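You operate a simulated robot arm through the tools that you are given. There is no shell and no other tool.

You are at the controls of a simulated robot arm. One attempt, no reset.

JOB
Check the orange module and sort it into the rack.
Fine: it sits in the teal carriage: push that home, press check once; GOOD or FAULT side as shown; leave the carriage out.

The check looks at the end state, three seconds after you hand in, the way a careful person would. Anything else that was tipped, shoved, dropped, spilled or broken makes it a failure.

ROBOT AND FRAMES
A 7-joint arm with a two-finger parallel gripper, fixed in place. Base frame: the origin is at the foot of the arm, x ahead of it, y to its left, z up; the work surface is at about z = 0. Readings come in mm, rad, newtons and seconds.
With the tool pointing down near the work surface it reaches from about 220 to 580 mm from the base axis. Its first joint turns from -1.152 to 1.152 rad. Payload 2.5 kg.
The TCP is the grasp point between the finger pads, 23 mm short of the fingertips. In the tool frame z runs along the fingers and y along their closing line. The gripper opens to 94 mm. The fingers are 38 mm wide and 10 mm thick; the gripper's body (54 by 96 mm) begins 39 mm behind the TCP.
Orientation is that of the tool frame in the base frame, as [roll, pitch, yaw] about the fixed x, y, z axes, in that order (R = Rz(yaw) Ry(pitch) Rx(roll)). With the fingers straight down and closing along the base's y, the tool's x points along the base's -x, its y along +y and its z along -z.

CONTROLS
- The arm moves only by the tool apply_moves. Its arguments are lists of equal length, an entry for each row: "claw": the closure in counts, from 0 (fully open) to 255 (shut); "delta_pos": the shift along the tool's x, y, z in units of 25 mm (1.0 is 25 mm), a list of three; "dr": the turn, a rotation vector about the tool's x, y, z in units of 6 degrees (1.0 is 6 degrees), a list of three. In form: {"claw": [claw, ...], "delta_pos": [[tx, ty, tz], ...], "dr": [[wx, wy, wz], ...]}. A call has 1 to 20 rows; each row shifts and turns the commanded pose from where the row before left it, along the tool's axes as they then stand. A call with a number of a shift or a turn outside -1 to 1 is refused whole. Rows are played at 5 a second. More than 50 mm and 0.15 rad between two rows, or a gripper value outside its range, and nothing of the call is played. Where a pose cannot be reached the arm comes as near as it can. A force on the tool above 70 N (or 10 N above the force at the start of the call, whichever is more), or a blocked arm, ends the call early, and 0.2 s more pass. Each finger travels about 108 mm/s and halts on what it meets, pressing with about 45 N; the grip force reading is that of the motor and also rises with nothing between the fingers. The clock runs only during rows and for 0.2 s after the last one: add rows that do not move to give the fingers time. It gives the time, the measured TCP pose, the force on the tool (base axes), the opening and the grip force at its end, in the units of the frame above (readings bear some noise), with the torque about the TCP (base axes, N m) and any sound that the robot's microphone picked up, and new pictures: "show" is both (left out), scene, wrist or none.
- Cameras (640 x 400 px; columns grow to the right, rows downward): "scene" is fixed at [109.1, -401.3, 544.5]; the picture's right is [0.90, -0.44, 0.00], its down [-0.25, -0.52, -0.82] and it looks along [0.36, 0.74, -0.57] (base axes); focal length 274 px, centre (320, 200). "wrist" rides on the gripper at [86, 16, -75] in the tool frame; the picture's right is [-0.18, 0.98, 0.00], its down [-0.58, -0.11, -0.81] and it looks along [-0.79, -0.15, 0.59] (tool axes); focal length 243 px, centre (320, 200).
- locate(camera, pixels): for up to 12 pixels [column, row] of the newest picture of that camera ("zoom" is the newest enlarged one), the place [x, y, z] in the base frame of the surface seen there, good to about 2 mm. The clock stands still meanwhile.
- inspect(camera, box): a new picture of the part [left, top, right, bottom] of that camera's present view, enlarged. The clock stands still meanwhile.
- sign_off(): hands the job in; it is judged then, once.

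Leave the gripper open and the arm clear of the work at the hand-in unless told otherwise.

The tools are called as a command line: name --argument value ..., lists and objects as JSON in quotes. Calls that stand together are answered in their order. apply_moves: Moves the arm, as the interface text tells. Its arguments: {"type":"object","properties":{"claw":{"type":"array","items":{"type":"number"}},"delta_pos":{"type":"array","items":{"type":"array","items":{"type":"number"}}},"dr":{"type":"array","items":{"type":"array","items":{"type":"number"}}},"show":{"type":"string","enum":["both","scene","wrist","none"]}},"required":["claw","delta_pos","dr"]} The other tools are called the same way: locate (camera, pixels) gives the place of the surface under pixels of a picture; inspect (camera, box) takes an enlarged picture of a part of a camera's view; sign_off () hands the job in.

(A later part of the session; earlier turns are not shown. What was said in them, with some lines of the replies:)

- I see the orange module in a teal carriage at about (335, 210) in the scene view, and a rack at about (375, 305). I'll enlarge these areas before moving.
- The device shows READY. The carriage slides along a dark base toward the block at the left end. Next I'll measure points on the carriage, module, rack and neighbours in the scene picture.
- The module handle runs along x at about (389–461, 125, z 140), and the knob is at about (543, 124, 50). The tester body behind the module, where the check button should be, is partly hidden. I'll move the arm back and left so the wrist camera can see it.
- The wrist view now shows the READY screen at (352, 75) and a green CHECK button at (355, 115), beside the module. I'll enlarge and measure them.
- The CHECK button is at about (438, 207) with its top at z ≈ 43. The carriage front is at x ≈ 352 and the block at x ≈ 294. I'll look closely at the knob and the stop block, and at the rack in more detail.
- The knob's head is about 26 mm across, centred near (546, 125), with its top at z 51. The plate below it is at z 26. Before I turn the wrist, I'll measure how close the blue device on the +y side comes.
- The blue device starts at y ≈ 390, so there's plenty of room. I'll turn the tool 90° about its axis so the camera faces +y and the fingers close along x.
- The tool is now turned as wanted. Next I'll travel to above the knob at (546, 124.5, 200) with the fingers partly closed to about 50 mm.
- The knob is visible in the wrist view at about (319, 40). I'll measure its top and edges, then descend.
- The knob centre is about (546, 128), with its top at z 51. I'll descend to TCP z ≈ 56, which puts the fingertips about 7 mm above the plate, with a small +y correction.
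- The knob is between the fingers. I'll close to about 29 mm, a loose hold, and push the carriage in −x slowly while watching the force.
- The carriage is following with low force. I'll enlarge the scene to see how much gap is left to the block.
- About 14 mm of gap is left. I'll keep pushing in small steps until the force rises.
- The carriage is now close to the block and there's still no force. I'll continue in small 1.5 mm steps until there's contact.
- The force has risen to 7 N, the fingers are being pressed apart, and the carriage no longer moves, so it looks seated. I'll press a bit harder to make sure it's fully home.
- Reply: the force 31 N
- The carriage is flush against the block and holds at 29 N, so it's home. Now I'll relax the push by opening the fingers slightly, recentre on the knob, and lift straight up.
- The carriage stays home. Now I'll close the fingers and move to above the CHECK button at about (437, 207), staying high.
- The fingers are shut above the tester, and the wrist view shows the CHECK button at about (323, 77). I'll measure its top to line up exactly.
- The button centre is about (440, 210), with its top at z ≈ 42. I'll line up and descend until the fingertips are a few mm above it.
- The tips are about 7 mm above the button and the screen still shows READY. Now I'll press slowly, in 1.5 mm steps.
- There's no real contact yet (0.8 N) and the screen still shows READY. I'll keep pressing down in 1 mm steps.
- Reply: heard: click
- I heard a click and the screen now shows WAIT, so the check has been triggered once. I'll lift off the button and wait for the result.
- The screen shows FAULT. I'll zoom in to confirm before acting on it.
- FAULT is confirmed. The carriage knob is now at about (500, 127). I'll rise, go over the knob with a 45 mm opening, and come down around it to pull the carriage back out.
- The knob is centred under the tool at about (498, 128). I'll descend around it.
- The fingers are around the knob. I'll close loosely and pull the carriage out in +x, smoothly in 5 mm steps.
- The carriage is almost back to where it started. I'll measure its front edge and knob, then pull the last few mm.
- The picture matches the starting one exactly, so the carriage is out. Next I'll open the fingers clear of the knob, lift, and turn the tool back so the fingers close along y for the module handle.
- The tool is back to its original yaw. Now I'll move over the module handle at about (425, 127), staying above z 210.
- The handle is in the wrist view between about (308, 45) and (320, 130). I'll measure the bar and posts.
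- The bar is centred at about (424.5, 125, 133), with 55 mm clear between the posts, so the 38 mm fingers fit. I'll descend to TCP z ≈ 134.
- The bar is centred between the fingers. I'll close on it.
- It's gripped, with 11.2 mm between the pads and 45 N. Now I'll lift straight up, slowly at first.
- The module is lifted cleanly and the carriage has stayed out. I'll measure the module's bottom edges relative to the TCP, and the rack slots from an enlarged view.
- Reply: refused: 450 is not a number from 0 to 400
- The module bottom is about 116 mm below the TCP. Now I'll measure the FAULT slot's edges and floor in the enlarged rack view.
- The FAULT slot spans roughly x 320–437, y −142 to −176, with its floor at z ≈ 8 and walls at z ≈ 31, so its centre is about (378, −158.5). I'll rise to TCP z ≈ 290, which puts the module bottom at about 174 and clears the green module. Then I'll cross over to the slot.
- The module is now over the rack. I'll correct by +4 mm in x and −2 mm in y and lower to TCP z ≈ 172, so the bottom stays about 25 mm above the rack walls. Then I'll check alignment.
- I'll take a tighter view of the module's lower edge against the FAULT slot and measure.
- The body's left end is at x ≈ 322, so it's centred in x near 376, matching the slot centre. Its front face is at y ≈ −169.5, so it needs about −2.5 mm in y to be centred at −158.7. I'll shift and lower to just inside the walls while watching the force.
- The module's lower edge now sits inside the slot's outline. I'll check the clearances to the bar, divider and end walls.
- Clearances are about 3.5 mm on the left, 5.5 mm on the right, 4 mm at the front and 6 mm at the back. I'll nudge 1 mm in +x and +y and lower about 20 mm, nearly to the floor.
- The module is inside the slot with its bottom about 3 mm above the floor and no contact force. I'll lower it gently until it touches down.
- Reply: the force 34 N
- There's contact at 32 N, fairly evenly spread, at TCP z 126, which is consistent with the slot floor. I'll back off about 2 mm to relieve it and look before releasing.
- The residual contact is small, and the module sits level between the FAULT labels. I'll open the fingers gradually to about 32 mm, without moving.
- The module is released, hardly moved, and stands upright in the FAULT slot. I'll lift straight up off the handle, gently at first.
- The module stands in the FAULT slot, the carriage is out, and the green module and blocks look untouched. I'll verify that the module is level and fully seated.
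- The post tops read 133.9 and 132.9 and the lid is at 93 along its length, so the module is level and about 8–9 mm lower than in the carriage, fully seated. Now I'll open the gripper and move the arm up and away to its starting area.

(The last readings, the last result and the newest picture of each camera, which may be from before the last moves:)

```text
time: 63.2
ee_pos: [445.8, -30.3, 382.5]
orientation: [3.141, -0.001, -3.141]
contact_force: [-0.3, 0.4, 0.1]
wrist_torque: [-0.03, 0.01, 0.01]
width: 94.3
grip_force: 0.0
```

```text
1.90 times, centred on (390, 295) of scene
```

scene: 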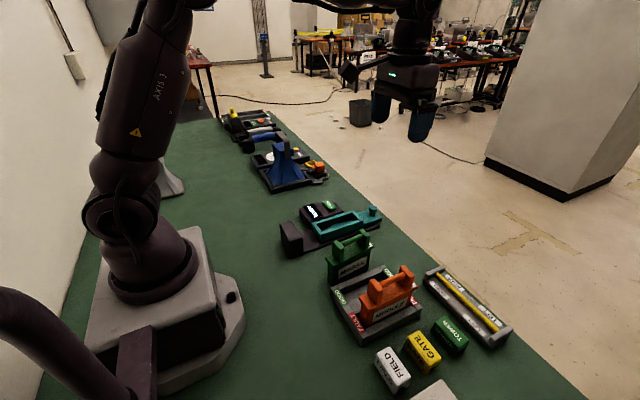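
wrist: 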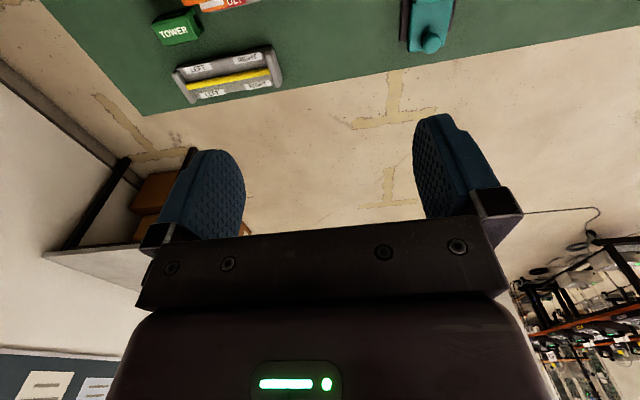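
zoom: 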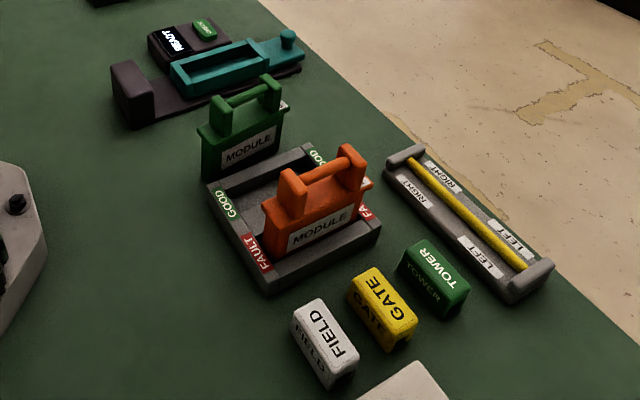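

The orange module stands upright in the FAULT slot and the teal carriage is out. All the other objects are where they began, the gripper is fully open, and the arm is high and clear. I'm handing in the job.

sign_off

```text
The job is handed in.
```

The orange module tested FAULT, so I put it in the FAULT side of the rack and handed the job in.

- **Check:** I pushed the teal carriage home against the block and pressed CHECK once. There was one click, the screen showed WAIT, and then it showed FAULT.
- **Sorting:** The module is level and seated on the slot floor between the FAULT labels.
- **Carriage:** I pulled it back out to its starting position before lifting the module, and left it there.
- **Surroundings:** In the last pictures the green module, blocks and other devices looked unmoved.
- **Arm:** It is high and clear of the work, with the gripper fully open.
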